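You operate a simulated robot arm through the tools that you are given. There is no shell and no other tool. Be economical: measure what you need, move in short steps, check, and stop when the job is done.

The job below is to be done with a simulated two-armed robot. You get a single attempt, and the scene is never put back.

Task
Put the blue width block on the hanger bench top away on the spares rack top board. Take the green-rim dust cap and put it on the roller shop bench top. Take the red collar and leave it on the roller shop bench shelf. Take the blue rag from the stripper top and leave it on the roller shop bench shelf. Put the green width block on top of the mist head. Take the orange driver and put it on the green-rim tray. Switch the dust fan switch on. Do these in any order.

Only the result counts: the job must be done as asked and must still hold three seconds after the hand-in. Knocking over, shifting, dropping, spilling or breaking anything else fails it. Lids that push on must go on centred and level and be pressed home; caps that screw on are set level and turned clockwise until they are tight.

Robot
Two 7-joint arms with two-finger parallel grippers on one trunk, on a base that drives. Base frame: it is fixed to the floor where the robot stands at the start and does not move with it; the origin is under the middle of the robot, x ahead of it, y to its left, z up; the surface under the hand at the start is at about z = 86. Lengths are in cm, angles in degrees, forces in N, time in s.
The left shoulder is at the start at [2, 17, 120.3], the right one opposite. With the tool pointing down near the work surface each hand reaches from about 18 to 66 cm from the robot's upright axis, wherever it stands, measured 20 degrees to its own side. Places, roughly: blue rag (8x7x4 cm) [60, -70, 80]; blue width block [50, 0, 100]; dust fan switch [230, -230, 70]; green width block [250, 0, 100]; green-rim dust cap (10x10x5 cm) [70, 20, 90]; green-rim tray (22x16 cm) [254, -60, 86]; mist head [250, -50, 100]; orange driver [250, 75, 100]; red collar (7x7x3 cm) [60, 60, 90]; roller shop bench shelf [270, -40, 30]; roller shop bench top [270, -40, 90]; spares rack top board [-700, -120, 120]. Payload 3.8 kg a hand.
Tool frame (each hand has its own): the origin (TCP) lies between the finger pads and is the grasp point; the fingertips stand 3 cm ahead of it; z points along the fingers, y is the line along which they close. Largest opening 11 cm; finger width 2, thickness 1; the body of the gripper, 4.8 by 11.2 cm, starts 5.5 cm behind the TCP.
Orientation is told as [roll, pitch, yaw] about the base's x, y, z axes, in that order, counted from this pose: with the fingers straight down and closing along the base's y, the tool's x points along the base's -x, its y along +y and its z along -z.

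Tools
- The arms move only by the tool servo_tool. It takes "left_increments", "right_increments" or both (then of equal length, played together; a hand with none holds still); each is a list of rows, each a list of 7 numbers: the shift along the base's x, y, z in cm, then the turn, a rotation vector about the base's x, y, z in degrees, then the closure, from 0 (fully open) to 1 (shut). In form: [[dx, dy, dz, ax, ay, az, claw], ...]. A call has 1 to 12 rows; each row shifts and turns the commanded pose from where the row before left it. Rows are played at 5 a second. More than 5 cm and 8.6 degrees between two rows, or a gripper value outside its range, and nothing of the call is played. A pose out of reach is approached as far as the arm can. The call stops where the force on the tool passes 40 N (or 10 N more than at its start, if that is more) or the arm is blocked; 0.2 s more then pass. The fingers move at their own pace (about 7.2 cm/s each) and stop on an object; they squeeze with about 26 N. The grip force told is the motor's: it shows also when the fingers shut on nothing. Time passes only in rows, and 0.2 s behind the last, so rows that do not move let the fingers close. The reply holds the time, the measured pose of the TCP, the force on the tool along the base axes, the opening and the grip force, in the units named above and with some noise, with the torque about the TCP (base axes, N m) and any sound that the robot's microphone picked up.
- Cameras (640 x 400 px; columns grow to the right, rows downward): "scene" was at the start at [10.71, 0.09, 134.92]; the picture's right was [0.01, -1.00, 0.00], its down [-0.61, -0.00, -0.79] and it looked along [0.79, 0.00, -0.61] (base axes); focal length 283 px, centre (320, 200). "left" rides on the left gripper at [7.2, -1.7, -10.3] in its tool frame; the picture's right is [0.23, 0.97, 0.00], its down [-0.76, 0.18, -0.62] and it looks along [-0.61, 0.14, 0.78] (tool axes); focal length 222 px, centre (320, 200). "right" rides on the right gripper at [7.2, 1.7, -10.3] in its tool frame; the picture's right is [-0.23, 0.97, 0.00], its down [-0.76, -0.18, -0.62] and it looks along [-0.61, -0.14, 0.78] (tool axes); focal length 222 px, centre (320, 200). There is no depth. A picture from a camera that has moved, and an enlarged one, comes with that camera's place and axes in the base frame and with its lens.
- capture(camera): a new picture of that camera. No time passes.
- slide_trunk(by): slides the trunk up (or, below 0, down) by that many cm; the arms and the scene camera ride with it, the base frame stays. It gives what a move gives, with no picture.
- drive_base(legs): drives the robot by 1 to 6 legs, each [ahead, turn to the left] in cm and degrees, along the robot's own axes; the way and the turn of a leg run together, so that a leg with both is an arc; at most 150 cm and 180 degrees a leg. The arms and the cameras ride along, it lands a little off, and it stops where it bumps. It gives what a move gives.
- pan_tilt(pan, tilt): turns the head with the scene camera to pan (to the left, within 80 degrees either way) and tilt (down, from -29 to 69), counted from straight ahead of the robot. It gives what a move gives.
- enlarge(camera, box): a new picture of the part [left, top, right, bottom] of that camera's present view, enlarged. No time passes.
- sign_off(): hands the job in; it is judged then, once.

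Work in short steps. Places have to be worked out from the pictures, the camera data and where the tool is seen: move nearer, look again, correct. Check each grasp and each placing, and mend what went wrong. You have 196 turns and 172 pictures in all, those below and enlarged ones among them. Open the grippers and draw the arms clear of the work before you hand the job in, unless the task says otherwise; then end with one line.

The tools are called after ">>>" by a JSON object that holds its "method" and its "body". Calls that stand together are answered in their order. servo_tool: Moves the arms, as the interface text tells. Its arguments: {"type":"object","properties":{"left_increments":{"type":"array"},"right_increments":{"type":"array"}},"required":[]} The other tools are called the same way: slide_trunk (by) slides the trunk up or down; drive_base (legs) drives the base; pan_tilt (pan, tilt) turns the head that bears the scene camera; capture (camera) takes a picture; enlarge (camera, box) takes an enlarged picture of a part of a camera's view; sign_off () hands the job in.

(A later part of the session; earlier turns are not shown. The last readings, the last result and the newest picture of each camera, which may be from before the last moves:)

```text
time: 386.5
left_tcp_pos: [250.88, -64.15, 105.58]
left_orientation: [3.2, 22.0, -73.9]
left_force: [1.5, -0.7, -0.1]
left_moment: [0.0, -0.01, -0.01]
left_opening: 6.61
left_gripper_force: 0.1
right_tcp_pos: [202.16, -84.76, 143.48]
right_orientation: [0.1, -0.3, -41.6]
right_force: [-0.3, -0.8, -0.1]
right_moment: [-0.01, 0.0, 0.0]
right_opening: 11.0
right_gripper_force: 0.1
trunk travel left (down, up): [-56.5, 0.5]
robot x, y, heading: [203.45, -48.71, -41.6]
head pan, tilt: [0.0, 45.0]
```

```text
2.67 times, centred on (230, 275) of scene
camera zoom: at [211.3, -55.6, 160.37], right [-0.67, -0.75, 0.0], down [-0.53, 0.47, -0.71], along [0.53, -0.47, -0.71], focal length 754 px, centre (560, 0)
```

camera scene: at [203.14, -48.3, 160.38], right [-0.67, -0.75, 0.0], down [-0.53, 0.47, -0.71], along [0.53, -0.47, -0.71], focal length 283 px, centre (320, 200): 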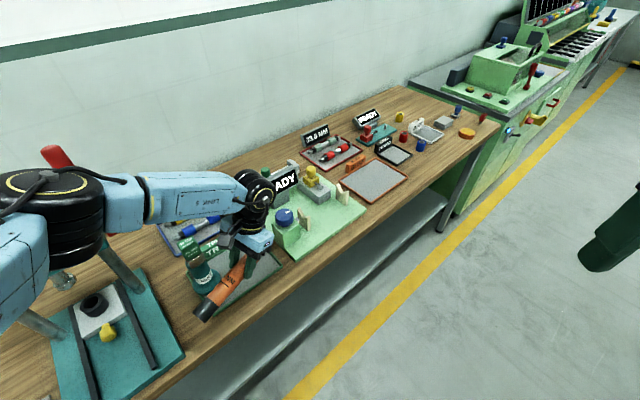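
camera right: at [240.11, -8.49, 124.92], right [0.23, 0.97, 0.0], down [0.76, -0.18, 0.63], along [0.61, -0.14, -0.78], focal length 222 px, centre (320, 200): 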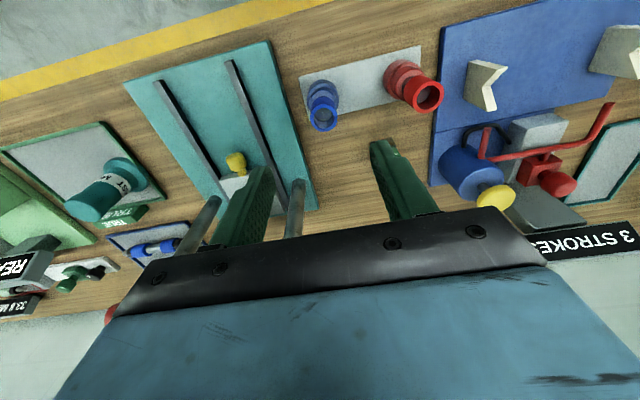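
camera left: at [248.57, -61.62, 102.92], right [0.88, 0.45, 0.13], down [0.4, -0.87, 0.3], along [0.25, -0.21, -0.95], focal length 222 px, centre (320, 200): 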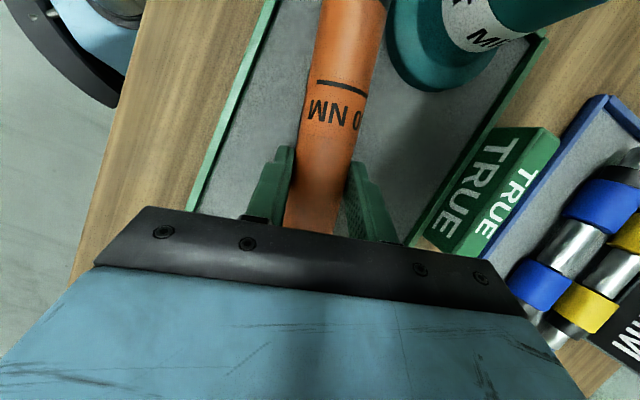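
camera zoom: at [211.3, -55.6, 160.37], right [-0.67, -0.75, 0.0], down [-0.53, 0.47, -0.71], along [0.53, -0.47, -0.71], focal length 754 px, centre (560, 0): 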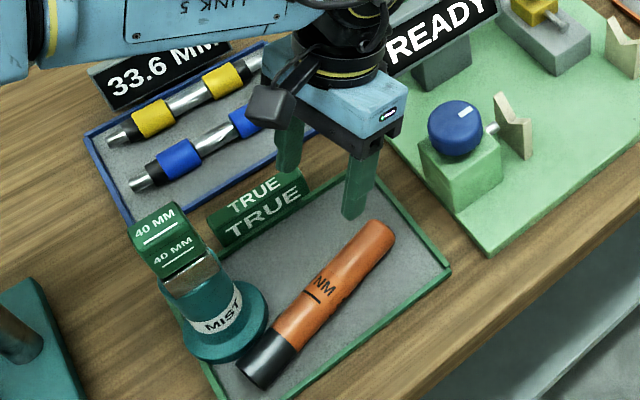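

Driver is in the tray, block still on the mist head. I back out, restore the left hand's orientation, and lower the trunk to normal.

>>> {"method": "drive_base", "body": {"legs": [[-55, 0]]}}

>>> {"method": "servo_tool", "body": {"left_increments": [[0, 0, 0, -7.3, -1.1, 0, 0], [0, 0, 0, -7.3, -1.1, 0, 0], [0, 0, 0, -7.3, -1, 0, 0], [0, 0, 2, 0, 0, 8, 0], [0, 0, 2, 0, 0, 8, 0], [0, 0, 2, 0, 0, 8, 0], [0, 0, 2, 0, 0, 8, 0], [-3.5, 1, 2, 0, 0, 0, 0], [-3.5, 1, 2, 0, 0, 0, 0], [-3.5, 1, 2, 0, 0, 0, 0]], "right_increments": [[0, 0, 0, 0, 0, 0, 0], [0, 0, 0, 0, 0, 0, 0], [0, 0, 0, 0, 0, 0, 0], [0, 0, 0, 0, 0, 0, 0], [0, 0, 0, 0, 0, 0, 0], [0, 0, -2, 0, 0, 0, 0], [0, 0, -2, 0, 0, 0, 0], [0, 0, -3, 0, 0, 0, 0], [0, 0, -3, 0, 0, 0, 0], [0, 0, -2, 0, 0, 0, 0]]}}

>>> {"method": "slide_trunk", "body": {"by": -16}}

```text
time: 389.7
left_tcp_pos: [209.6, -27.34, 105.66]
left_orientation: [3.1, 22.0, -74.1]
left_force: [-0.5, 0.1, -0.4]
left_moment: [-0.03, 0.02, -0.02]
left_opening: 6.59
left_gripper_force: 0.0
right_tcp_pos: [160.98, -47.69, 143.41]
right_orientation: [0.1, -0.3, -41.9]
right_force: [0.4, 0.6, 0.6]
right_moment: [0.01, -0.03, 0.01]
right_opening: 11.02
right_gripper_force: 0.0
trunk travel left (down, up): [-56.5, 0.5]
robot x, y, heading: [162.78, -11.8, -42.1]
head pan, tilt: [0.0, 45.0]
```

```text
time: 391.9
left_tcp_pos: [199.0, -24.32, 119.53]
left_orientation: [0.3, -0.1, -42.7]
left_force: [0.6, -0.7, -0.2]
left_moment: [-0.01, -0.02, -0.01]
left_opening: 11.01
left_gripper_force: 0.0
right_tcp_pos: [162.83, -50.43, 132.67]
right_orientation: [0.1, -0.1, -41.9]
right_force: [0.1, -0.7, 0.8]
right_moment: [-0.03, -0.01, 0.04]
right_opening: 10.99
right_gripper_force: 0.2
right hand out of reach, approached as far as the arm can: row 7, 8, 9, 10
trunk travel left (down, up): [-56.5, 0.5]
robot x, y, heading: [162.36, -11.85, -42.2]
head pan, tilt: [0.0, 45.0]
```

```text
time: 393.7
left_tcp_pos: [199.02, -24.42, 103.5]
left_orientation: [0.3, 0.0, -42.7]
left_force: [-0.5, -0.5, 0.1]
left_moment: [-0.01, -0.02, 0.03]
left_opening: 10.98
left_gripper_force: 0.1
right_tcp_pos: [162.91, -50.46, 116.9]
right_orientation: [0.1, -0.1, -41.8]
right_force: [-0.4, -0.3, -0.5]
right_moment: [0.04, 0.0, 0.02]
right_opening: 11.0
right_gripper_force: 0.1
trunk travel left (down, up): [-40.5, 16.5]
robot x, y, heading: [162.64, -11.81, -41.8]
head pan, tilt: [0.0, 45.0]
```

>>> {"method": "servo_tool", "body": {"left_increments": [[0, 0, 4, 0, 0, 0, 0], [0, 0, 4, 0, 0, 0, 0], [0, 0, 4, 0, 0, 0, 0], [0, 0, 3, 0, 0, 0, 0]]}}

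>>> {"method": "drive_base", "body": {"legs": [[0, 132], [50, 0], [0, 90], [38, 0]]}}

>>> {"method": "capture", "body": {"camera": "scene"}}

```text
time: 394.7
left_tcp_pos: [198.99, -24.51, 118.72]
left_orientation: [0.2, 0.1, -42.8]
left_force: [0.7, -0.1, 0.2]
left_moment: [0.0, 0.0, -0.03]
left_opening: 11.0
left_gripper_force: 0.0
right_tcp_pos: [162.96, -50.46, 116.71]
right_orientation: [0.0, -0.1, -41.7]
right_force: [0.1, -0.3, 1.1]
right_moment: [-0.01, -0.02, 0.02]
right_opening: 10.99
right_gripper_force: 0.0
trunk travel left (down, up): [-40.5, 16.5]
robot x, y, heading: [162.81, -11.82, -41.9]
head pan, tilt: [0.0, 45.0]
```

```text
time: 409.0
left_tcp_pos: [88.79, 23.83, 118.62]
left_orientation: [0.2, 0.1, 178.6]
left_force: [0.2, -0.2, -0.2]
left_moment: [-0.03, -0.03, -0.01]
left_opening: 11.01
left_gripper_force: 0.0
right_tcp_pos: [98.75, 67.18, 116.7]
right_orientation: [0.1, 0.0, 179.6]
right_force: [-0.6, -0.4, -0.1]
right_moment: [0.0, -0.01, 0.02]
right_opening: 11.01
right_gripper_force: 0.0
trunk travel left (down, up): [-40.5, 16.5]
robot x, y, heading: [124.82, 38.38, 179.5]
head pan, tilt: [0.0, 45.0]
```

```text
53 pictures are left
camera scene: at [114.26, 38.71, 144.37], right [0.01, 1.0, 0.0], down [0.71, -0.01, -0.71], along [-0.71, 0.01, -0.71], focal length 283 px, centre (320, 200)
```

scene: 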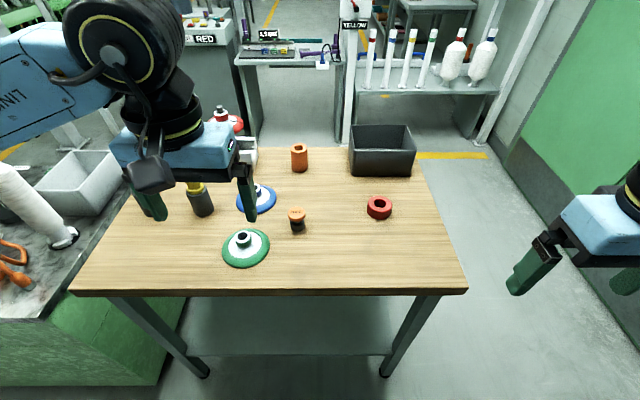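

Cap hub ≈(73.4, 21.2), collar ≈(60.2, 55). I move a bit closer and examine both.

>>> {"method": "drive_base", "body": {"legs": [[8, 0]]}}

>>> {"method": "enlarge", "body": {"camera": "scene", "box": [200, 180, 440, 330]}}

```text
time: 410.0
left_tcp_pos: [80.88, 24.03, 118.59]
left_orientation: [0.3, 0.1, 178.7]
left_force: [-0.5, 0.4, 0.1]
left_moment: [0.0, -0.02, 0.01]
left_opening: 11.0
left_gripper_force: 0.1
right_tcp_pos: [90.83, 67.37, 116.76]
right_orientation: [0.1, 0.0, 179.5]
right_force: [0.4, -0.4, -0.3]
right_moment: [-0.01, -0.04, 0.05]
right_opening: 11.0
right_gripper_force: 0.1
trunk travel left (down, up): [-40.5, 16.5]
robot x, y, heading: [117.09, 38.6, 179.5]
head pan, tilt: [0.0, 45.0]
```

```text
2.67 times, centred on (320, 255) of scene
camera zoom: at [106.31, 38.8, 144.37], right [0.01, 1.0, 0.0], down [0.71, -0.01, -0.71], along [-0.71, 0.01, -0.71], focal length 754 px, centre (320, 53)
```

zoom: 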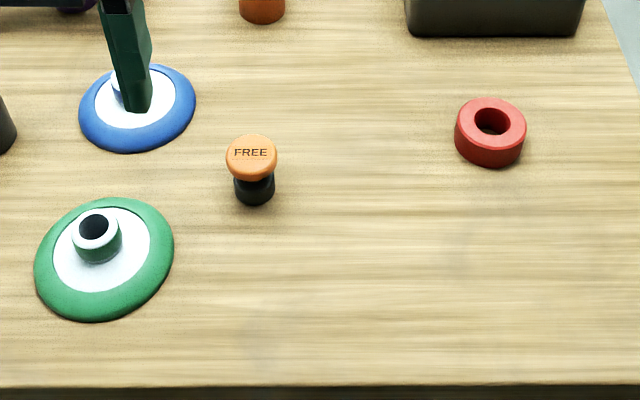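

I bring both hands above their objects at z≈104 together.

>>> {"method": "servo_tool", "body": {"left_increments": [[-1.9, -0.7, 0, 0, 0, 0, 0.3], [-1.9, -0.7, 0, 0, 0, 0, 0.3], [-1.9, -0.7, 0, 0, 0, 0, 0.3], [-1.9, -0.8, 0, 0, 0, 0, 0.3], [0, 0, -4, 0, 0, 0, 0.3], [0, 0, -4, 0, 0, 0, 0.3], [0, 0, -4, 0, 0, 0, 0.3], [0, 0, -2, 0, 0, 0, 0.3]], "right_increments": [[-4.4, -1.7, 0, 0, 0, 0, 0], [-4.4, -1.7, 0, 0, 0, 0, 0], [-4.4, -1.7, 0, 0, 0, 0, 0], [-4.4, -1.7, 0, 0, 0, 0, 0], [-4.4, -1.7, -1, 0, 0, 0, 0], [-4.4, -1.7, -1, 0, 0, 0, 0], [-4.1, -1.6, -2, 0, 0, 0, 0], [0, 0, -4, 0, 0, 0, 0]]}}

>>> {"method": "capture", "body": {"camera": "left"}}

>>> {"method": "capture", "body": {"camera": "right"}}

>>> {"method": "capture", "body": {"camera": "scene"}}

```text
time: 411.8
left_tcp_pos: [73.4, 21.02, 104.61]
left_orientation: [0.3, -0.1, 178.6]
left_force: [-0.1, -0.5, 0.7]
left_moment: [-0.04, -0.01, -0.03]
left_opening: 7.7
left_gripper_force: 0.1
right_tcp_pos: [60.4, 55.46, 108.78]
right_orientation: [0.0, -0.1, 179.5]
right_force: [-0.2, -0.6, -0.5]
right_moment: [0.0, 0.03, -0.01]
right_opening: 11.03
right_gripper_force: 0.1
trunk travel left (down, up): [-40.5, 16.5]
robot x, y, heading: [116.75, 38.85, 179.5]
head pan, tilt: [0.0, 45.0]
```

```text
51 pictures are left
camera left: at [80.72, 22.7, 115.04], right [0.2, -0.98, 0.01], down [-0.77, -0.16, 0.62], along [-0.61, -0.13, -0.78], focal length 222 px, centre (320, 200)
```

left: 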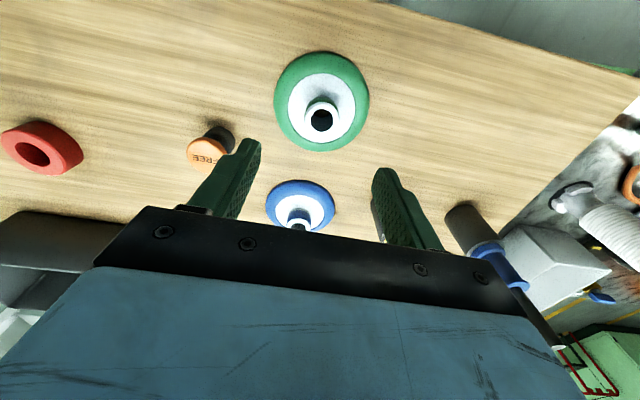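

```text
50 pictures are left
camera right: at [67.55, 53.82, 119.03], right [-0.24, -0.97, 0.0], down [-0.76, 0.19, 0.62], along [-0.61, 0.15, -0.78], focal length 222 px, centre (320, 200)
```

right: 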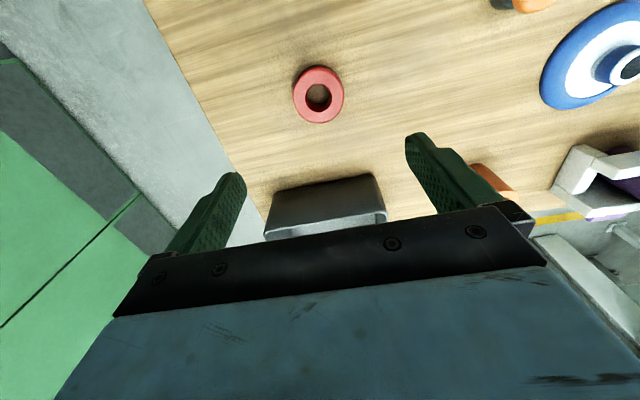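

```text
49 pictures are left
camera scene: at [106.43, 38.92, 144.38], right [0.01, 1.0, 0.0], down [0.71, -0.01, -0.71], along [-0.71, 0.01, -0.71], focal length 283 px, centre (320, 200)
```

scene: 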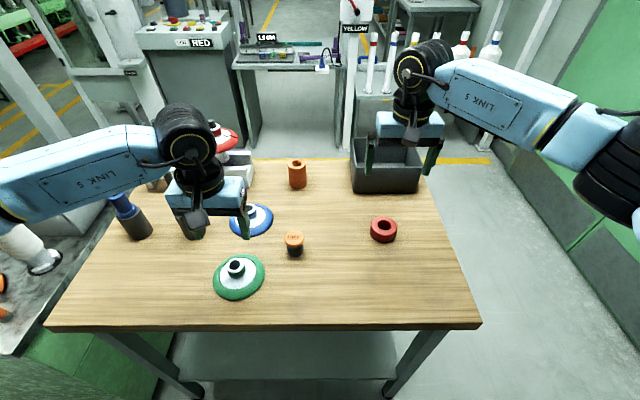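

Both aligned. Descend and close both.

>>> {"method": "servo_tool", "body": {"left_increments": [[-0.1, -0.1, -3, 0, 0, 0, 0.3], [0, 0, -3, 0, 0, 0, 0.3], [0, 0, -3, 0, 0, 0, 0.3], [0, 0, -2.5, 0, 0, 0, 0.3], [0, 0, -1.3, 0, 0, 0, 0.3], [0, 0, 0, 0, 0, 0, 1], [0, 0, 0, 0, 0, 0, 1], [0, 0, 0, 0, 0, 0, 1]], "right_increments": [[0, 0.3, -4.2, 0, 0, 0, 0], [0, 0, -4.2, 0, 0, 0, 0], [0, 0, -4.2, 0, 0, 0, 0], [0, 0, -4, 0, 0, 0, 0], [0, 0, -2.7, 0, 0, 0, 0], [0, 0, 0, 0, 0, 0, 1], [0, 0, 0, 0, 0, 0, 1], [0, 0, 0, 0, 0, 0, 1]]}}

>>> {"method": "enlarge", "body": {"camera": "scene", "box": [140, 160, 460, 360]}}

```text
time: 413.6
left_tcp_pos: [73.27, 20.91, 91.87]
left_orientation: [0.3, 0.0, 178.6]
left_force: [-0.5, -0.3, 0.0]
left_moment: [0.01, -0.02, 0.0]
left_opening: 4.17
left_gripper_force: 25.7
right_tcp_pos: [60.46, 55.68, 89.46]
right_orientation: [0.0, 0.0, 179.5]
right_force: [-0.1, 0.1, 0.5]
right_moment: [0.01, -0.03, -0.01]
right_opening: 6.45
right_gripper_force: 26.4
trunk travel left (down, up): [-40.5, 16.5]
robot x, y, heading: [116.21, 38.83, 179.1]
head pan, tilt: [0.0, 45.0]
```

```text
2.00 times, centred on (300, 260) of scene
camera zoom: at [106.41, 38.8, 144.38], right [0.01, 1.0, 0.0], down [0.71, -0.01, -0.71], along [-0.71, 0.01, -0.71], focal length 566 px, centre (360, 80)
```

zoom: 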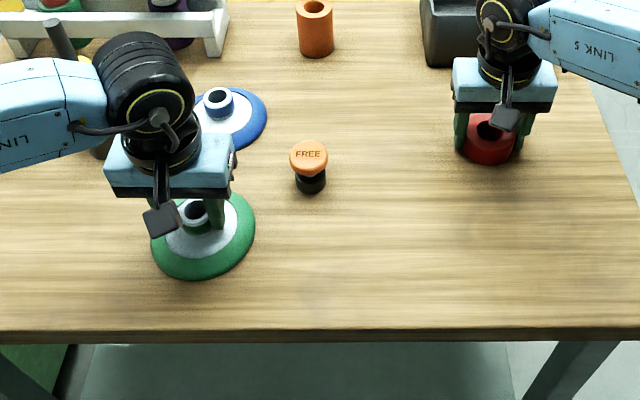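

Both gripped. Lift together and draw back.

>>> {"method": "servo_tool", "body": {"left_increments": [[0, 0, 3, 0, 0, 0, 1], [0, 0, 4, 0, 0, 0, 1], [0, 0, 4, 0, 0, 0, 1], [0, 0, 4, 0, 0, 0, 1], [0, 0, 4, 0, 0, 0, 1], [0, 0, 4, 0, 0, 0, 1], [2, 0, 0, 0, 0, 0, 1], [2, 0, 0, 0, 0, 0, 1], [0, 0, 0, 0, 0, 0, 1], [0, 0, 0, 0, 0, 0, 1]], "right_increments": [[0, 0, 4, 0, 0, 0, 1], [0, 0, 4, 0, 0, 0, 1], [0, 0, 4, 0, 0, 0, 1], [0, 0, 4, 0, 0, 0, 1], [0, 0, 4, 0, 0, 0, 1], [1, 0, 4, 0, 0, 0, 1], [4.5, 0, 0, 0, 0, 0, 1], [4.5, 0, 0, 0, 0, 0, 1], [4.5, 0, 0, 0, 0, 0, 1], [4.5, 0, 0, 0, 0, 0, 1]]}}

>>> {"method": "capture", "body": {"camera": "scene"}}

```text
time: 415.8
left_tcp_pos: [77.44, 21.06, 114.84]
left_orientation: [0.3, 0.0, 178.7]
left_force: [0.7, 0.9, -0.3]
left_moment: [0.0, 0.02, 0.0]
left_opening: 4.17
left_gripper_force: 26.0
right_tcp_pos: [79.52, 55.97, 113.48]
right_orientation: [0.1, -0.1, 179.5]
right_force: [0.4, -0.3, 0.0]
right_moment: [0.0, 0.0, 0.02]
right_opening: 6.44
right_gripper_force: 26.4
trunk travel left (down, up): [-40.5, 16.5]
robot x, y, heading: [116.81, 38.72, 179.1]
head pan, tilt: [0.0, 45.0]
```

```text
47 pictures are left
camera scene: at [106.51, 38.82, 144.39], right [0.01, 1.0, 0.0], down [0.71, -0.01, -0.71], along [-0.71, 0.01, -0.71], focal length 283 px, centre (320, 200)
```

scene: 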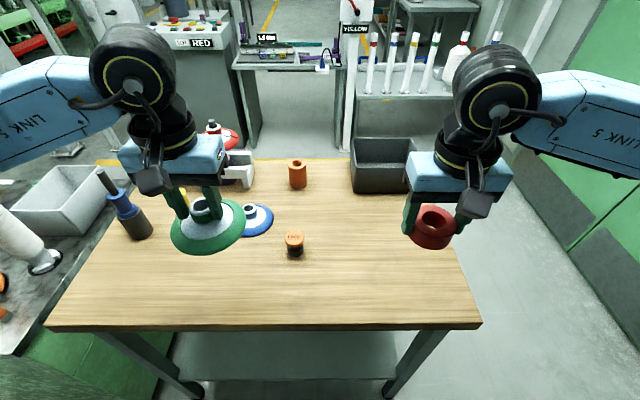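

Both are held. I back off, turn round and drive to the roller bench at y≈-24 (free spot where the green block stood is clear for the cap).

>>> {"method": "drive_base", "body": {"legs": [[-42, 0], [0, 91], [62.5, 0], [0, 90], [40, 0]]}}

>>> {"method": "capture", "body": {"camera": "scene"}}

```text
time: 431.3
left_tcp_pos: [238.24, -3.4, 114.81]
left_orientation: [0.3, 0.0, 1.1]
left_force: [0.2, 0.6, -0.7]
left_moment: [0.01, -0.01, 0.01]
left_opening: 4.15
left_gripper_force: 26.1
right_tcp_pos: [237.75, -38.22, 113.37]
right_orientation: [0.1, 0.0, 2.1]
right_force: [-0.3, 0.3, -0.3]
right_moment: [-0.03, 0.01, 0.0]
right_opening: 6.45
right_gripper_force: 26.3
trunk travel left (down, up): [-40.5, 16.5]
robot x, y, heading: [199.67, -22.78, 2.0]
head pan, tilt: [0.0, 45.0]
```

```text
46 pictures are left
camera scene: at [209.94, -22.36, 144.37], right [0.03, -1.0, 0.0], down [-0.71, -0.02, -0.71], along [0.71, 0.02, -0.71], focal length 283 px, centre (320, 200)
```

scene: 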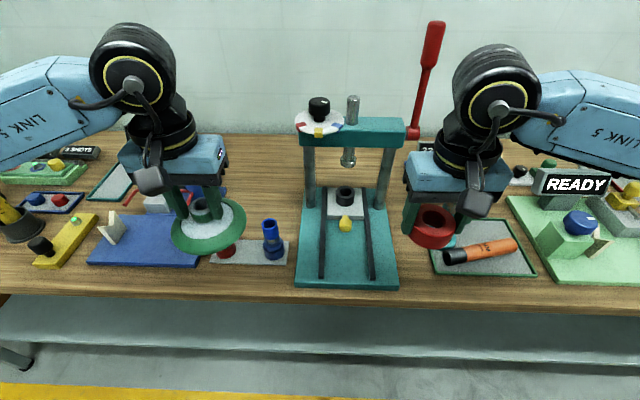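

I carry the cap forward over the free spot (≈265.5, -4.5) and lower partway.

>>> {"method": "servo_tool", "body": {"left_increments": [[4.5, -0.2, 0, 0, 0, 0, 1], [4.5, -0.2, 0, 0, 0, 0, 1], [4.5, -0.2, 0, 0, 0, 0, 1], [4.5, -0.2, 0, 0, 0, 0, 1], [4.5, -0.2, 0, 0, 0, 0, 1], [4.5, 0, 0, 0, 0, 0, 1], [0, 0, -4, 0, 0, 0, 1], [0, 0, -4, 0, 0, 0, 1], [0, 0, -4, 0, 0, 0, 1]]}}

>>> {"method": "capture", "body": {"camera": "scene"}}

>>> {"method": "capture", "body": {"camera": "left"}}

```text
time: 433.3
left_tcp_pos: [262.33, -4.09, 102.65]
left_orientation: [0.3, 0.0, 1.1]
left_force: [0.9, 0.6, -0.9]
left_moment: [-0.04, 0.02, 0.02]
left_opening: 4.14
left_gripper_force: 25.8
left hand out of reach, approached as far as the arm can: row 6, 9
right_tcp_pos: [237.6, -38.18, 113.38]
right_orientation: [0.0, -0.1, 2.0]
right_force: [0.1, 0.4, -1.0]
right_moment: [0.03, 0.0, 0.01]
right_opening: 6.43
right_gripper_force: 25.9
trunk travel left (down, up): [-40.5, 16.5]
robot x, y, heading: [199.9, -22.62, 1.9]
head pan, tilt: [0.0, 45.0]
```

```text
45 pictures are left
camera scene: at [209.95, -22.18, 144.37], right [0.03, -1.0, 0.0], down [-0.71, -0.02, -0.71], along [0.71, 0.02, -0.71], focal length 283 px, centre (320, 200)
```

scene: 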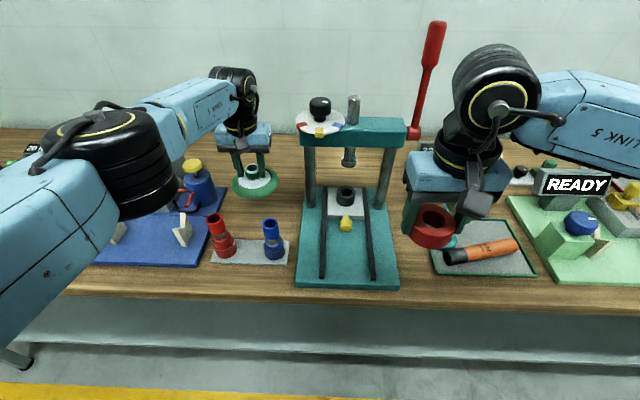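

```text
44 pictures are left
camera left: at [255.1, -5.93, 113.12], right [-0.25, 0.97, 0.0], down [0.76, 0.19, 0.62], along [0.6, 0.16, -0.78], focal length 222 px, centre (320, 200)
```

left: 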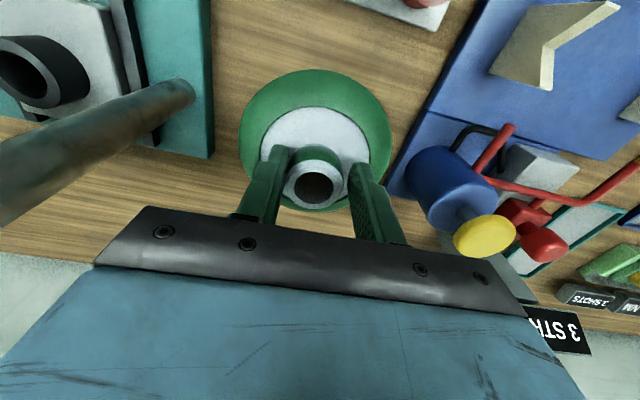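

Good clearance. Lower to the bench in steps.

>>> {"method": "servo_tool", "body": {"left_increments": [[0, -0.8, -4, 0, 0, 0, 1], [0, 0, -4, 0, 0, 0, 1], [0, 0, -2, 0, 0, 0, 1], [0, 0, -0.5, 0, 0, 0, 1], [0, 0, -0.4, 0, 0, 0, 1]]}}

>>> {"method": "enlarge", "body": {"camera": "scene", "box": [180, 120, 340, 270]}}

```text
time: 434.5
left_tcp_pos: [260.05, -4.33, 93.13]
left_orientation: [0.2, 0.1, 1.1]
left_force: [-1.3, 0.2, -0.2]
left_moment: [-0.04, -0.01, -0.03]
left_opening: 4.18
left_gripper_force: 25.8
left hand out of reach, approached as far as the arm can: row 1, 2, 3
right_tcp_pos: [237.65, -38.35, 113.29]
right_orientation: [0.1, -0.1, 2.0]
right_force: [-0.3, -0.2, -0.1]
right_moment: [0.0, 0.03, 0.04]
right_opening: 6.42
right_gripper_force: 25.8
trunk travel left (down, up): [-40.5, 16.5]
robot x, y, heading: [199.85, -22.92, 1.8]
head pan, tilt: [0.0, 45.0]
```

```text
2.67 times, centred on (260, 195) of scene
camera zoom: at [209.88, -22.36, 144.38], right [0.03, -1.0, 0.0], down [-0.71, -0.02, -0.71], along [0.71, 0.02, -0.71], focal length 754 px, centre (480, 213)
```

zoom: 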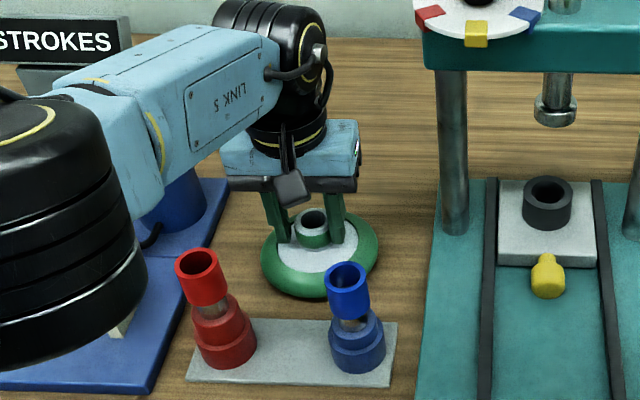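

>>> {"method": "servo_tool", "body": {"left_increments": [[0, 0, -0.5, 0, 0, 0, 1], [0, 0, -0.4, 0, 0, 0, 1], [0, 0, -0.4, 0, 0, 0, 1]]}}

```text
time: 435.3
left_tcp_pos: [259.55, -4.2, 91.87]
left_orientation: [0.2, 0.0, 1.0]
left_force: [0.3, -0.4, -0.5]
left_moment: [0.03, 0.02, -0.03]
left_opening: 4.14
left_gripper_force: 25.7
left hand out of reach, approached as far as the arm can: row 1
right_tcp_pos: [237.73, -38.28, 113.34]
right_orientation: [0.1, -0.1, 1.9]
right_force: [0.3, -0.2, -0.5]
right_moment: [0.0, 0.0, -0.02]
right_opening: 6.42
right_gripper_force: 26.2
trunk travel left (down, up): [-40.5, 16.5]
robot x, y, heading: [199.39, -22.52, 2.2]
head pan, tilt: [0.0, 45.0]
```

>>> {"method": "servo_tool", "body": {"left_increments": [[0.3, 0, -0.3, 0, 0, 0, 1], [0, 0, -0.3, 0, 0, 0, 1]]}}

>>> {"method": "enlarge", "body": {"camera": "scene", "box": [180, 120, 340, 270]}}

```text
time: 435.9
left_tcp_pos: [259.65, -4.33, 91.77]
left_orientation: [0.3, -0.1, 1.2]
left_force: [0.5, 1.3, 7.5]
left_moment: [-0.35, -0.15, 0.09]
left_opening: 4.14
left_gripper_force: 25.9
left hand out of reach, approached as far as the arm can: row 1
right_tcp_pos: [237.61, -38.3, 113.45]
right_orientation: [0.2, -0.1, 2.1]
right_force: [0.1, 0.0, -0.9]
right_moment: [0.02, 0.0, 0.0]
right_opening: 6.43
right_gripper_force: 26.0
trunk travel left (down, up): [-40.5, 16.5]
robot x, y, heading: [199.79, -22.61, 1.8]
head pan, tilt: [0.0, 45.0]
```

```text
2.67 times, centred on (260, 195) of scene
camera zoom: at [209.81, -22.36, 144.39], right [0.03, -1.0, 0.0], down [-0.71, -0.02, -0.71], along [0.71, 0.02, -0.71], focal length 754 px, centre (480, 213)
```

zoom: 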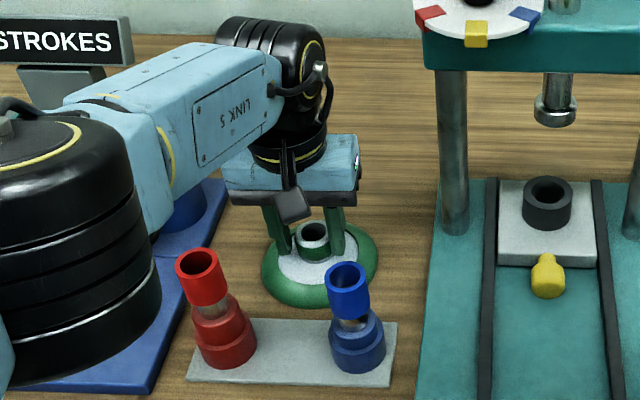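

Contact (7.5 N). Release, rise straight, and pull back.

>>> {"method": "servo_tool", "body": {"left_increments": [[0, 0, 0, 0, 0, 0, 0.4], [0, 0, 0, 0, 0, 0, 0.3], [0, 0, 0, 0, 0, 0, 0.3], [0, 0, 3, 0, 0, 0, 0.3], [0, 0, 4, 0, 0, 0, 0.3], [0, 0, 4, 0, 0, 0, 0.3], [0, 0, 4, 0, 0, 0, 0.3], [0, 0, 4, 0, 0, 0, 0.3], [-4.5, 0, 1, 0, 0, 0, 0.3], [-4.5, 0, 1, 0, 0, 0, 0.3], [-4.5, 0, 0, 0, 0, 0, 0.3], [-4.5, 0, 0, 0, 0, 0, 0]]}}

>>> {"method": "capture", "body": {"camera": "scene"}}

```text
time: 438.5
left_tcp_pos: [241.55, -4.18, 112.79]
left_orientation: [0.4, -0.1, 1.3]
left_force: [-0.7, -0.2, 0.1]
left_moment: [0.03, -0.05, -0.01]
left_opening: 11.0
left_gripper_force: 0.1
right_tcp_pos: [237.59, -38.18, 113.44]
right_orientation: [0.2, -0.1, 2.0]
right_force: [-0.1, -0.2, -1.8]
right_moment: [0.01, 0.01, -0.02]
right_opening: 6.43
right_gripper_force: 25.6
trunk travel left (down, up): [-40.5, 16.5]
robot x, y, heading: [199.6, -22.3, 1.8]
head pan, tilt: [0.0, 45.0]
```

```text
41 pictures are left
camera scene: at [209.79, -22.35, 144.38], right [0.03, -1.0, 0.0], down [-0.71, -0.02, -0.71], along [0.71, 0.02, -0.71], focal length 283 px, centre (320, 200)
```

scene: 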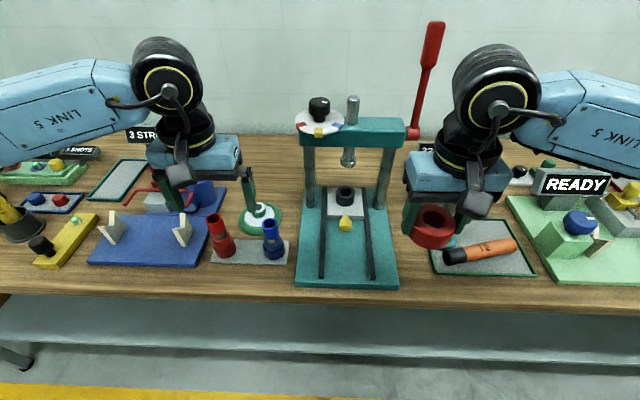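

Cap placed. For the shelf I back away, lower the trunk fully, tuck the left hand, and lower the right hand with the collar.

>>> {"method": "drive_base", "body": {"legs": [[-42, -1.9]]}}

>>> {"method": "slide_trunk", "body": {"by": -38}}

>>> {"method": "servo_tool", "body": {"left_increments": [[-4, 1, 2, 0, 0, 0, 0], [-4, 1, 2, 0, 0, 0, 0], [-4, 1, 2, 0, 0, 0, 0], [-3, 1, 2, 0, 0, 0, 0], [0, 0, 0, 0, 0, 0, 0], [0, 0, 0, 0, 0, 0, 0], [0, 0, 0, 0, 0, 0, 0], [0, 0, 0, 0, 0, 0, 0]], "right_increments": [[0, -1, -4, 0, 0, 0, 1], [0, -1, -4, 0, 0, 0, 1], [0, -1, -4, 0, 0, 0, 1], [0, -1, -4, 0, 0, 0, 1], [0, 0, -4, 0, 0, 0, 1], [0, 0, -4, 0, 0, 0, 1], [0, 0, -4, 0, 0, 0, 1], [0, 0, -4, 0, 0, 0, 1]]}}

>>> {"method": "pan_tilt", "body": {"pan": 0, "tilt": 30}}

>>> {"method": "capture", "body": {"camera": "scene"}}

```text
time: 441.1
left_tcp_pos: [200.01, -6.24, 112.59]
left_orientation: [0.4, 0.0, -0.8]
left_force: [0.2, -0.8, 0.3]
left_moment: [0.0, 0.0, 0.01]
left_opening: 10.99
left_gripper_force: 0.0
right_tcp_pos: [194.8, -40.22, 113.39]
right_orientation: [0.0, -0.1, 0.0]
right_force: [-0.1, 0.2, -0.7]
right_moment: [0.01, -0.01, -0.01]
right_opening: 6.43
right_gripper_force: 25.5
trunk travel left (down, up): [-40.5, 16.5]
robot x, y, heading: [157.49, -23.65, -0.2]
head pan, tilt: [0.0, 45.0]
```

```text
time: 444.8
left_tcp_pos: [200.14, -6.25, 74.66]
left_orientation: [0.3, 0.0, -0.8]
left_force: [0.0, -0.7, -1.4]
left_moment: [0.02, 0.0, 0.01]
left_opening: 11.02
left_gripper_force: 0.0
right_tcp_pos: [194.91, -40.22, 75.46]
right_orientation: [0.1, -0.2, 0.0]
right_force: [0.3, 0.1, -0.8]
right_moment: [-0.01, 0.02, -0.01]
right_opening: 6.42
right_gripper_force: 25.8
trunk travel left (down, up): [-2.5, 54.5]
robot x, y, heading: [157.39, -22.96, -0.1]
head pan, tilt: [0.0, 45.0]
```

```text
time: 446.6
left_tcp_pos: [185.04, -2.26, 82.72]
left_orientation: [0.4, 0.0, -0.9]
left_force: [-0.2, -0.5, -0.8]
left_moment: [-0.01, 0.01, 0.02]
left_opening: 11.01
left_gripper_force: 0.1
right_tcp_pos: [194.99, -44.19, 43.27]
right_orientation: [0.1, -0.2, -0.1]
right_force: [0.3, 0.6, -0.4]
right_moment: [0.02, 0.0, 0.0]
right_opening: 6.44
right_gripper_force: 25.7
trunk travel left (down, up): [-2.5, 54.5]
robot x, y, heading: [157.54, -23.35, -0.2]
head pan, tilt: [0.0, 45.0]
```

```text
time: 447.3
left_tcp_pos: [185.08, -2.21, 82.61]
left_orientation: [0.2, 0.1, -0.9]
left_force: [0.8, 0.1, -0.1]
left_moment: [0.04, -0.04, 0.01]
left_opening: 11.03
left_gripper_force: 0.1
right_tcp_pos: [194.97, -44.16, 43.4]
right_orientation: [0.1, -0.1, 0.0]
right_force: [0.6, -0.5, -0.9]
right_moment: [-0.01, -0.01, -0.03]
right_opening: 6.45
right_gripper_force: 25.5
trunk travel left (down, up): [-2.5, 54.5]
robot x, y, heading: [157.49, -23.19, -0.3]
head pan, tilt: [0.0, 30.0]
```

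```text
40 pictures are left
camera scene: at [168.62, -23.33, 108.63], right [0.0, -1.0, 0.0], down [-0.5, 0.0, -0.87], along [0.87, 0.0, -0.5], focal length 283 px, centre (320, 200)
```

scene: 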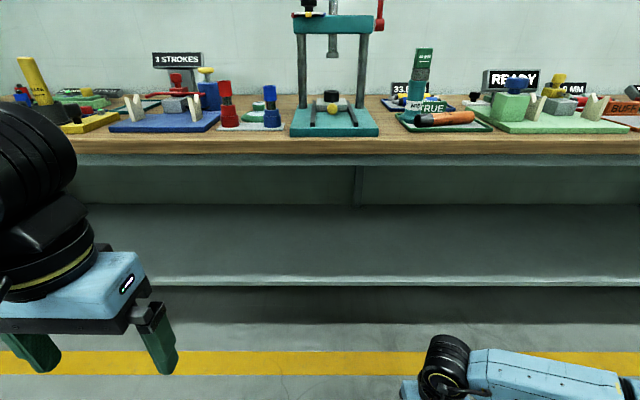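

Shelf: front edge x≈245, z≈31; apron bottom z≈78. I extend the right hand forward at low height here first, to check the forearm posture.

>>> {"method": "servo_tool", "body": {"right_increments": [[4.5, 0, 0, 0, 0, 0, 1], [4.5, 0, 0, 0, 0, 0, 1], [4.5, 0, 0, 0, 0, 0, 1], [0, 0, -3, 0, 0, 0, 1]]}}

>>> {"method": "pan_tilt", "body": {"pan": -20, "tilt": 40}}

>>> {"method": "capture", "body": {"camera": "scene"}}

```text
time: 448.3
left_tcp_pos: [185.05, -2.27, 82.69]
left_orientation: [0.4, 0.0, -0.8]
left_force: [-0.9, 0.8, 0.0]
left_moment: [-0.03, 0.0, 0.03]
left_opening: 11.02
left_gripper_force: 0.1
right_tcp_pos: [208.53, -44.2, 40.37]
right_orientation: [0.1, 0.0, 0.0]
right_force: [0.1, -0.3, -0.4]
right_moment: [0.02, 0.04, -0.01]
right_opening: 6.4
right_gripper_force: 26.1
trunk travel left (down, up): [-2.5, 54.5]
robot x, y, heading: [157.37, -23.21, -0.5]
head pan, tilt: [0.0, 30.0]
```

```text
time: 449.2
left_tcp_pos: [185.07, -2.21, 82.57]
left_orientation: [0.3, 0.0, -0.9]
left_force: [0.1, 0.7, -0.3]
left_moment: [-0.02, 0.02, 0.02]
left_opening: 11.01
left_gripper_force: 0.0
right_tcp_pos: [208.48, -44.11, 40.44]
right_orientation: [0.1, -0.2, 0.0]
right_force: [0.1, 0.4, -1.3]
right_moment: [0.03, 0.0, 0.05]
right_opening: 6.4
right_gripper_force: 25.9
trunk travel left (down, up): [-2.5, 54.5]
robot x, y, heading: [157.76, -23.4, -0.4]
head pan, tilt: [-20.0, 40.0]
```

```text
39 pictures are left
camera scene: at [167.56, -26.23, 107.11], right [-0.34, -0.94, 0.0], down [-0.6, 0.22, -0.77], along [0.72, -0.26, -0.64], focal length 283 px, centre (320, 200)
```

scene: 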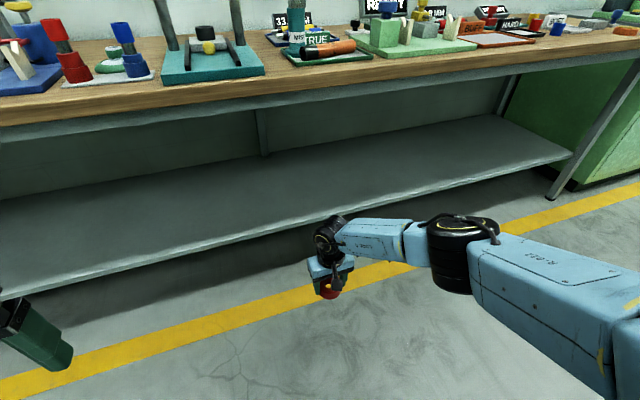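

The elbow stays outside the bench in that posture. I drive forward so the collar comes over the shelf.

>>> {"method": "drive_base", "body": {"legs": [[42.5, 0]]}}

>>> {"method": "capture", "body": {"camera": "scene"}}

>>> {"method": "capture", "body": {"camera": "right"}}

```text
time: 451.8
left_tcp_pos: [227.9, -2.22, 82.54]
left_orientation: [0.3, 0.0, -0.8]
left_force: [0.4, 0.3, 0.0]
left_moment: [0.02, -0.01, -0.02]
left_opening: 10.96
left_gripper_force: 0.0
right_tcp_pos: [251.19, -44.22, 40.41]
right_orientation: [0.0, 0.0, 0.0]
right_force: [0.3, -0.7, 0.3]
right_moment: [0.01, -0.04, -0.02]
right_opening: 6.44
right_gripper_force: 26.6
trunk travel left (down, up): [-2.5, 54.5]
robot x, y, heading: [200.22, -23.51, 0.2]
head pan, tilt: [-20.0, 40.0]
```

```text
38 pictures are left
camera scene: at [210.3, -26.32, 107.1], right [-0.34, -0.94, 0.0], down [-0.6, 0.22, -0.77], along [0.72, -0.26, -0.64], focal length 283 px, centre (320, 200)
```

scene: 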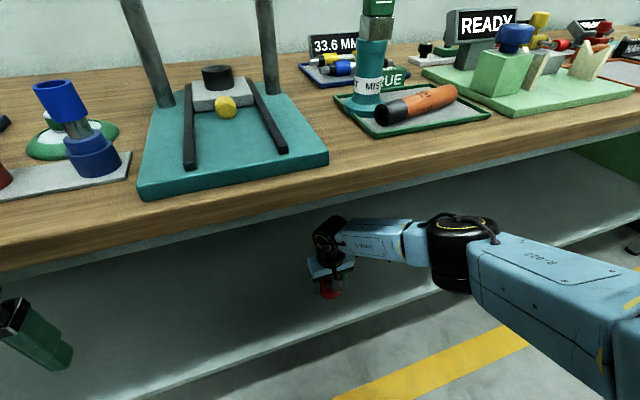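

```text
37 pictures are left
camera right: at [243.92, -42.52, 50.63], right [0.23, 0.97, 0.0], down [0.76, -0.18, 0.62], along [0.61, -0.14, -0.78], focal length 222 px, centre (320, 200)
```

right: 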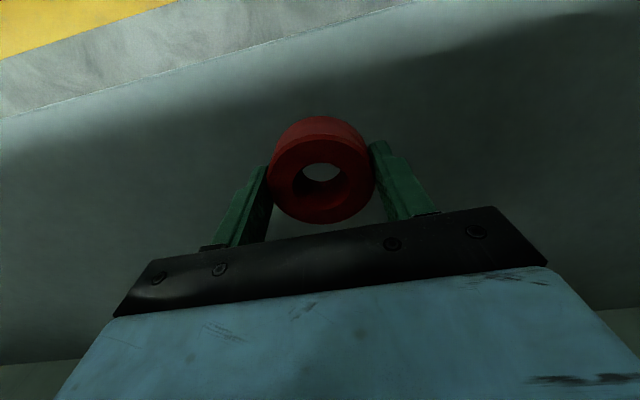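

Collar is ~3.4 cm inside the shelf edge. Lower to contact.

>>> {"method": "servo_tool", "body": {"right_increments": [[0.5, 0, -3, 0, 0, 0, 1], [0, 0, -1.5, 0, 0, 0, 1], [0, 0, -0.5, 0, 0, 0, 1], [0, 0, -0.4, 0, 0, 0, 1]]}}

>>> {"method": "capture", "body": {"camera": "right"}}

```text
time: 452.8
left_tcp_pos: [227.71, -2.26, 82.67]
left_orientation: [0.3, 0.0, -0.9]
left_force: [-0.4, 0.2, -0.4]
left_moment: [0.0, 0.04, 0.0]
left_opening: 11.02
left_gripper_force: 0.1
right_tcp_pos: [251.42, -44.1, 35.81]
right_orientation: [0.0, 0.0, 0.1]
right_force: [-0.3, 0.2, 0.0]
right_moment: [-0.04, 0.02, 0.01]
right_opening: 6.42
right_gripper_force: 25.6
right hand out of reach, approached as far as the arm can: row 2, 4
trunk travel left (down, up): [-2.5, 54.5]
robot x, y, heading: [200.4, -23.36, -0.4]
head pan, tilt: [-20.0, 40.0]
```

```text
36 pictures are left
camera right: at [244.04, -42.4, 46.0], right [0.23, 0.97, 0.0], down [0.76, -0.18, 0.62], along [0.61, -0.14, -0.78], focal length 222 px, centre (320, 200)
```

right: 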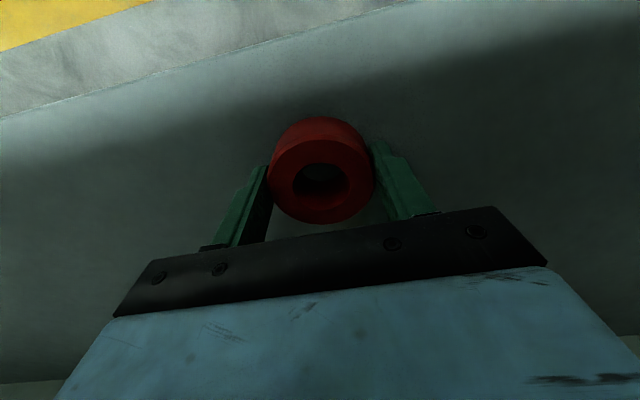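

>>> {"method": "slide_trunk", "body": {"by": -1.2}}

>>> {"method": "slide_trunk", "body": {"by": -0.6}}

```text
time: 453.4
left_tcp_pos: [227.92, -2.28, 81.33]
left_orientation: [0.3, -0.1, -0.7]
left_force: [0.5, -0.2, 0.1]
left_moment: [-0.02, -0.03, 0.0]
left_opening: 11.01
left_gripper_force: 0.0
right_tcp_pos: [251.36, -44.12, 34.58]
right_orientation: [0.1, 0.0, 0.2]
right_force: [-0.2, 0.0, -0.9]
right_moment: [-0.02, 0.02, 0.01]
right_opening: 6.45
right_gripper_force: 25.9
trunk travel left (down, up): [-1.3, 55.7]
robot x, y, heading: [200.38, -23.63, -0.1]
head pan, tilt: [-20.0, 40.0]
```

```text
time: 453.9
left_tcp_pos: [227.82, -2.37, 80.86]
left_orientation: [0.3, 0.0, -0.8]
left_force: [-0.4, -0.3, -0.1]
left_moment: [0.02, -0.01, -0.01]
left_opening: 11.02
left_gripper_force: 0.0
right_tcp_pos: [251.38, -44.1, 33.94]
right_orientation: [0.1, -0.1, 0.1]
right_force: [-0.1, 0.4, -0.9]
right_moment: [0.05, 0.0, -0.01]
right_opening: 6.43
right_gripper_force: 26.3
trunk travel left (down, up): [-0.7, 56.3]
robot x, y, heading: [200.29, -23.34, -0.1]
head pan, tilt: [-20.0, 40.0]
```

No contact yet; I come 1.2 cm nearer for more downward reach and continue in small steps.

>>> {"method": "servo_tool", "body": {"right_increments": [[-1.2, 0, 0, 0, 0, 0, 1], [0, 0, -0.4, 0, 0, 0, 1], [0, 0, -0.4, 0, 0, 0, 1], [0, 0, -0.4, 0, 0, 0, 1]]}}

```text
time: 454.9
left_tcp_pos: [227.72, -2.28, 80.92]
left_orientation: [0.2, -0.1, -0.9]
left_force: [-0.1, 0.3, 0.4]
left_moment: [0.01, 0.0, -0.01]
left_opening: 11.01
left_gripper_force: 0.0
right_tcp_pos: [250.54, -44.0, 33.49]
right_orientation: [0.2, -0.3, 0.0]
right_force: [-3.7, -0.5, 18.2]
right_moment: [-0.33, 0.1, -0.08]
right_opening: 6.46
right_gripper_force: 25.7
trunk travel left (down, up): [-0.7, 56.3]
robot x, y, heading: [200.02, -23.8, 0.0]
head pan, tilt: [-20.0, 40.0]
stopped in row 4 (right hand): the force on the tool passed its limit at 49 N (the readings are from after the stop); the commanded pose is now the measured one
```

Contact at z≈33.5 (shelf ≈30). Release and lift clear.

>>> {"method": "servo_tool", "body": {"right_increments": [[0, 0, 0, 0, 0, 0, 0.3], [0, 0, 0, 0, 0, 0, 0], [0, 0, 0, 0, 0, 0, 0], [0, 0, 2, 0, 0, 0, 0], [0, 0, 3, 0, 0, 0, 0], [0, 0, 3, 0, 0, 0, 0]]}}

>>> {"method": "capture", "body": {"camera": "right"}}

```text
time: 456.3
left_tcp_pos: [227.79, -2.27, 80.89]
left_orientation: [0.3, -0.1, -0.8]
left_force: [-0.4, 0.2, 0.6]
left_moment: [0.0, 0.03, 0.0]
left_opening: 11.0
left_gripper_force: 0.0
right_tcp_pos: [250.42, -44.12, 41.12]
right_orientation: [0.2, -0.1, -0.1]
right_force: [0.2, -0.7, 0.8]
right_moment: [-0.01, 0.0, 0.0]
right_opening: 11.0
right_gripper_force: 0.0
trunk travel left (down, up): [-0.7, 56.3]
robot x, y, heading: [200.48, -23.56, 0.2]
head pan, tilt: [-20.0, 40.0]
```

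```text
35 pictures are left
camera right: at [243.09, -42.41, 51.44], right [0.23, 0.97, 0.0], down [0.76, -0.18, 0.62], along [0.61, -0.14, -0.78], focal length 222 px, centre (320, 200)
```

right: 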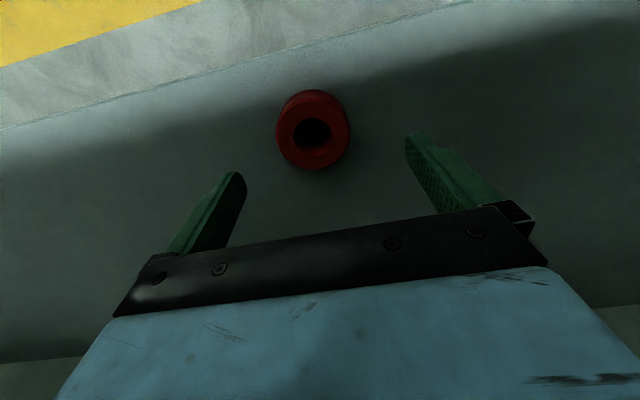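

Collar is on the shelf. I back out, raise the trunk, and turn to view the stripper from this aisle for the rag.

>>> {"method": "drive_base", "body": {"legs": [[-45, 0]]}}

>>> {"method": "slide_trunk", "body": {"by": 35}}

>>> {"method": "servo_tool", "body": {"right_increments": [[-3, 0, 4, 0, 0, 0, 0], [-3, 0, 4, 0, 0, 0, 0], [-3, 0, 4, 0, 0, 0, 0], [-3, 0, 4, 0, 0, 0, 0], [-3, 0, 4, 0, 0, 0, 0], [0, 0, 4, 0, 0, 0, 0], [0, 0, 4, 0, 0, 0, 0], [0, 0, 4, 0, 0, 0, 0], [0, 0, 4, 0, 0, 0, 0], [0, 0, 4, 0, 0, 0, 0]]}}

>>> {"method": "drive_base", "body": {"legs": [[0, -90], [55, 0], [0, -90]]}}

>>> {"method": "pan_tilt", "body": {"pan": 0, "tilt": 35}}

>>> {"method": "capture", "body": {"camera": "scene"}}

```text
time: 459.0
left_tcp_pos: [182.9, -2.2, 80.89]
left_orientation: [0.3, 0.0, -0.8]
left_force: [-0.7, 0.3, 0.3]
left_moment: [0.03, 0.04, -0.02]
left_opening: 11.0
left_gripper_force: 0.0
right_tcp_pos: [205.7, -44.08, 41.2]
right_orientation: [0.1, -0.1, 0.1]
right_force: [0.6, 0.3, 0.1]
right_moment: [0.0, 0.0, -0.02]
right_opening: 11.02
right_gripper_force: 0.0
trunk travel left (down, up): [-0.7, 56.3]
robot x, y, heading: [155.4, -23.64, -0.1]
head pan, tilt: [-20.0, 40.0]
```

```text
time: 462.4
left_tcp_pos: [182.84, -2.24, 115.85]
left_orientation: [0.3, 0.0, -0.8]
left_force: [-0.2, 0.1, 0.2]
left_moment: [0.02, 0.01, -0.03]
left_opening: 11.0
left_gripper_force: 0.1
right_tcp_pos: [205.59, -43.89, 76.08]
right_orientation: [0.1, -0.1, 0.1]
right_force: [0.3, -0.8, -0.1]
right_moment: [0.02, 0.01, -0.02]
right_opening: 10.98
right_gripper_force: 0.1
trunk travel left (down, up): [-35.7, 21.3]
robot x, y, heading: [155.22, -22.94, -0.1]
head pan, tilt: [-20.0, 40.0]
```

```text
time: 464.6
left_tcp_pos: [182.96, -2.2, 115.93]
left_orientation: [0.3, 0.0, -0.8]
left_force: [-0.2, -0.1, 0.8]
left_moment: [0.0, 0.02, 0.0]
left_opening: 10.96
left_gripper_force: 0.1
right_tcp_pos: [190.71, -43.9, 116.15]
right_orientation: [0.0, 0.0, 0.1]
right_force: [0.0, -0.2, 0.3]
right_moment: [0.01, 0.01, -0.02]
right_opening: 11.02
right_gripper_force: 0.1
trunk travel left (down, up): [-35.7, 21.3]
robot x, y, heading: [155.86, -23.18, 0.0]
head pan, tilt: [-20.0, 40.0]
```

```text
time: 475.5
left_tcp_pos: [126.56, -99.96, 115.85]
left_orientation: [0.3, 0.0, 178.4]
left_force: [0.0, -0.4, 1.2]
left_moment: [0.0, 0.0, -0.01]
left_opening: 11.01
left_gripper_force: 0.1
right_tcp_pos: [119.22, -57.97, 116.09]
right_orientation: [0.1, -0.1, 179.2]
right_force: [0.8, -0.2, -0.1]
right_moment: [0.01, 0.0, 0.02]
right_opening: 11.01
right_gripper_force: 0.2
trunk travel left (down, up): [-35.7, 21.3]
robot x, y, heading: [154.21, -78.86, 179.0]
head pan, tilt: [-20.0, 40.0]
```

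```text
time: 476.3
left_tcp_pos: [126.52, -100.09, 115.76]
left_orientation: [0.3, 0.0, 178.4]
left_force: [0.3, 0.5, 0.1]
left_moment: [0.02, 0.01, 0.0]
left_opening: 11.02
left_gripper_force: 0.1
right_tcp_pos: [119.38, -58.07, 116.17]
right_orientation: [0.1, -0.1, 179.1]
right_force: [0.4, 0.2, -0.2]
right_moment: [0.02, 0.03, -0.02]
right_opening: 10.98
right_gripper_force: 0.0
trunk travel left (down, up): [-35.7, 21.3]
robot x, y, heading: [154.3, -79.19, 179.2]
head pan, tilt: [0.0, 35.0]
```

```text
34 pictures are left
camera scene: at [143.46, -79.03, 141.06], right [0.02, 1.0, 0.0], down [0.57, -0.01, -0.82], along [-0.82, 0.01, -0.57], focal length 283 px, centre (320, 200)
```

scene: 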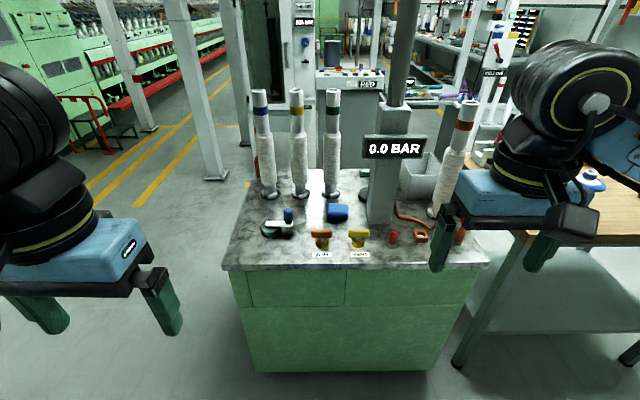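

The rag ≈(63,-72) is reachable from this side with the left hand. I shift to y≈-57 and approach, pulling the right hand back.

>>> {"method": "servo_tool", "body": {"right_increments": [[4, 1, 2, 0, 0, 0, 0], [4, 1, 2, 0, 0, 0, 0]]}}

>>> {"method": "drive_base", "body": {"legs": [[0, -90], [21, 0], [0, 91], [34, 0]]}}

>>> {"method": "pan_tilt", "body": {"pan": 10, "tilt": 45}}

>>> {"method": "capture", "body": {"camera": "scene"}}

```text
time: 476.9
left_tcp_pos: [126.5, -99.93, 115.92]
left_orientation: [0.3, 0.0, 178.5]
left_force: [-0.3, -0.3, 0.1]
left_moment: [-0.03, 0.01, 0.01]
left_opening: 10.95
left_gripper_force: 0.0
right_tcp_pos: [127.42, -56.08, 120.2]
right_orientation: [0.1, 0.0, 179.3]
right_force: [0.6, 0.8, 0.7]
right_moment: [-0.03, 0.02, 0.0]
right_opening: 10.99
right_gripper_force: 0.0
trunk travel left (down, up): [-35.7, 21.3]
robot x, y, heading: [154.4, -78.96, 179.1]
head pan, tilt: [0.0, 35.0]
```

```text
time: 488.1
left_tcp_pos: [92.85, -78.25, 115.99]
left_orientation: [0.5, 0.0, 178.5]
left_force: [0.2, 0.4, -0.6]
left_moment: [0.06, -0.02, 0.01]
left_opening: 11.02
left_gripper_force: 0.0
right_tcp_pos: [93.59, -34.33, 120.16]
right_orientation: [0.2, 0.0, 179.3]
right_force: [-0.7, -0.2, 0.0]
right_moment: [0.02, -0.02, 0.07]
right_opening: 11.01
right_gripper_force: 0.0
trunk travel left (down, up): [-35.7, 21.3]
robot x, y, heading: [120.76, -57.62, 178.9]
head pan, tilt: [0.0, 35.0]
```

```text
time: 488.8
left_tcp_pos: [93.02, -78.33, 115.81]
left_orientation: [0.2, 0.0, 178.5]
left_force: [0.5, -1.3, 0.6]
left_moment: [-0.01, 0.03, 0.03]
left_opening: 11.02
left_gripper_force: 0.0
right_tcp_pos: [93.62, -34.44, 120.13]
right_orientation: [0.1, -0.1, 179.3]
right_force: [-0.6, -0.3, -0.6]
right_moment: [-0.01, -0.04, -0.02]
right_opening: 10.99
right_gripper_force: 0.1
trunk travel left (down, up): [-35.7, 21.3]
robot x, y, heading: [120.71, -58.03, 179.1]
head pan, tilt: [10.0, 45.0]
```

```text
33 pictures are left
camera scene: at [110.59, -58.82, 139.58], right [-0.16, 0.99, 0.0], down [0.7, 0.11, -0.71], along [-0.7, -0.11, -0.71], focal length 283 px, centre (320, 200)
```

scene: 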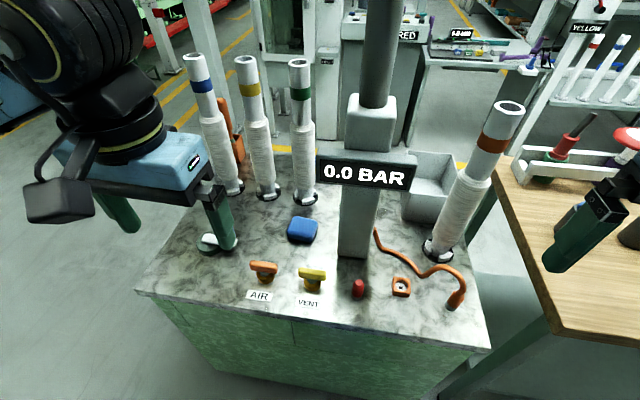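

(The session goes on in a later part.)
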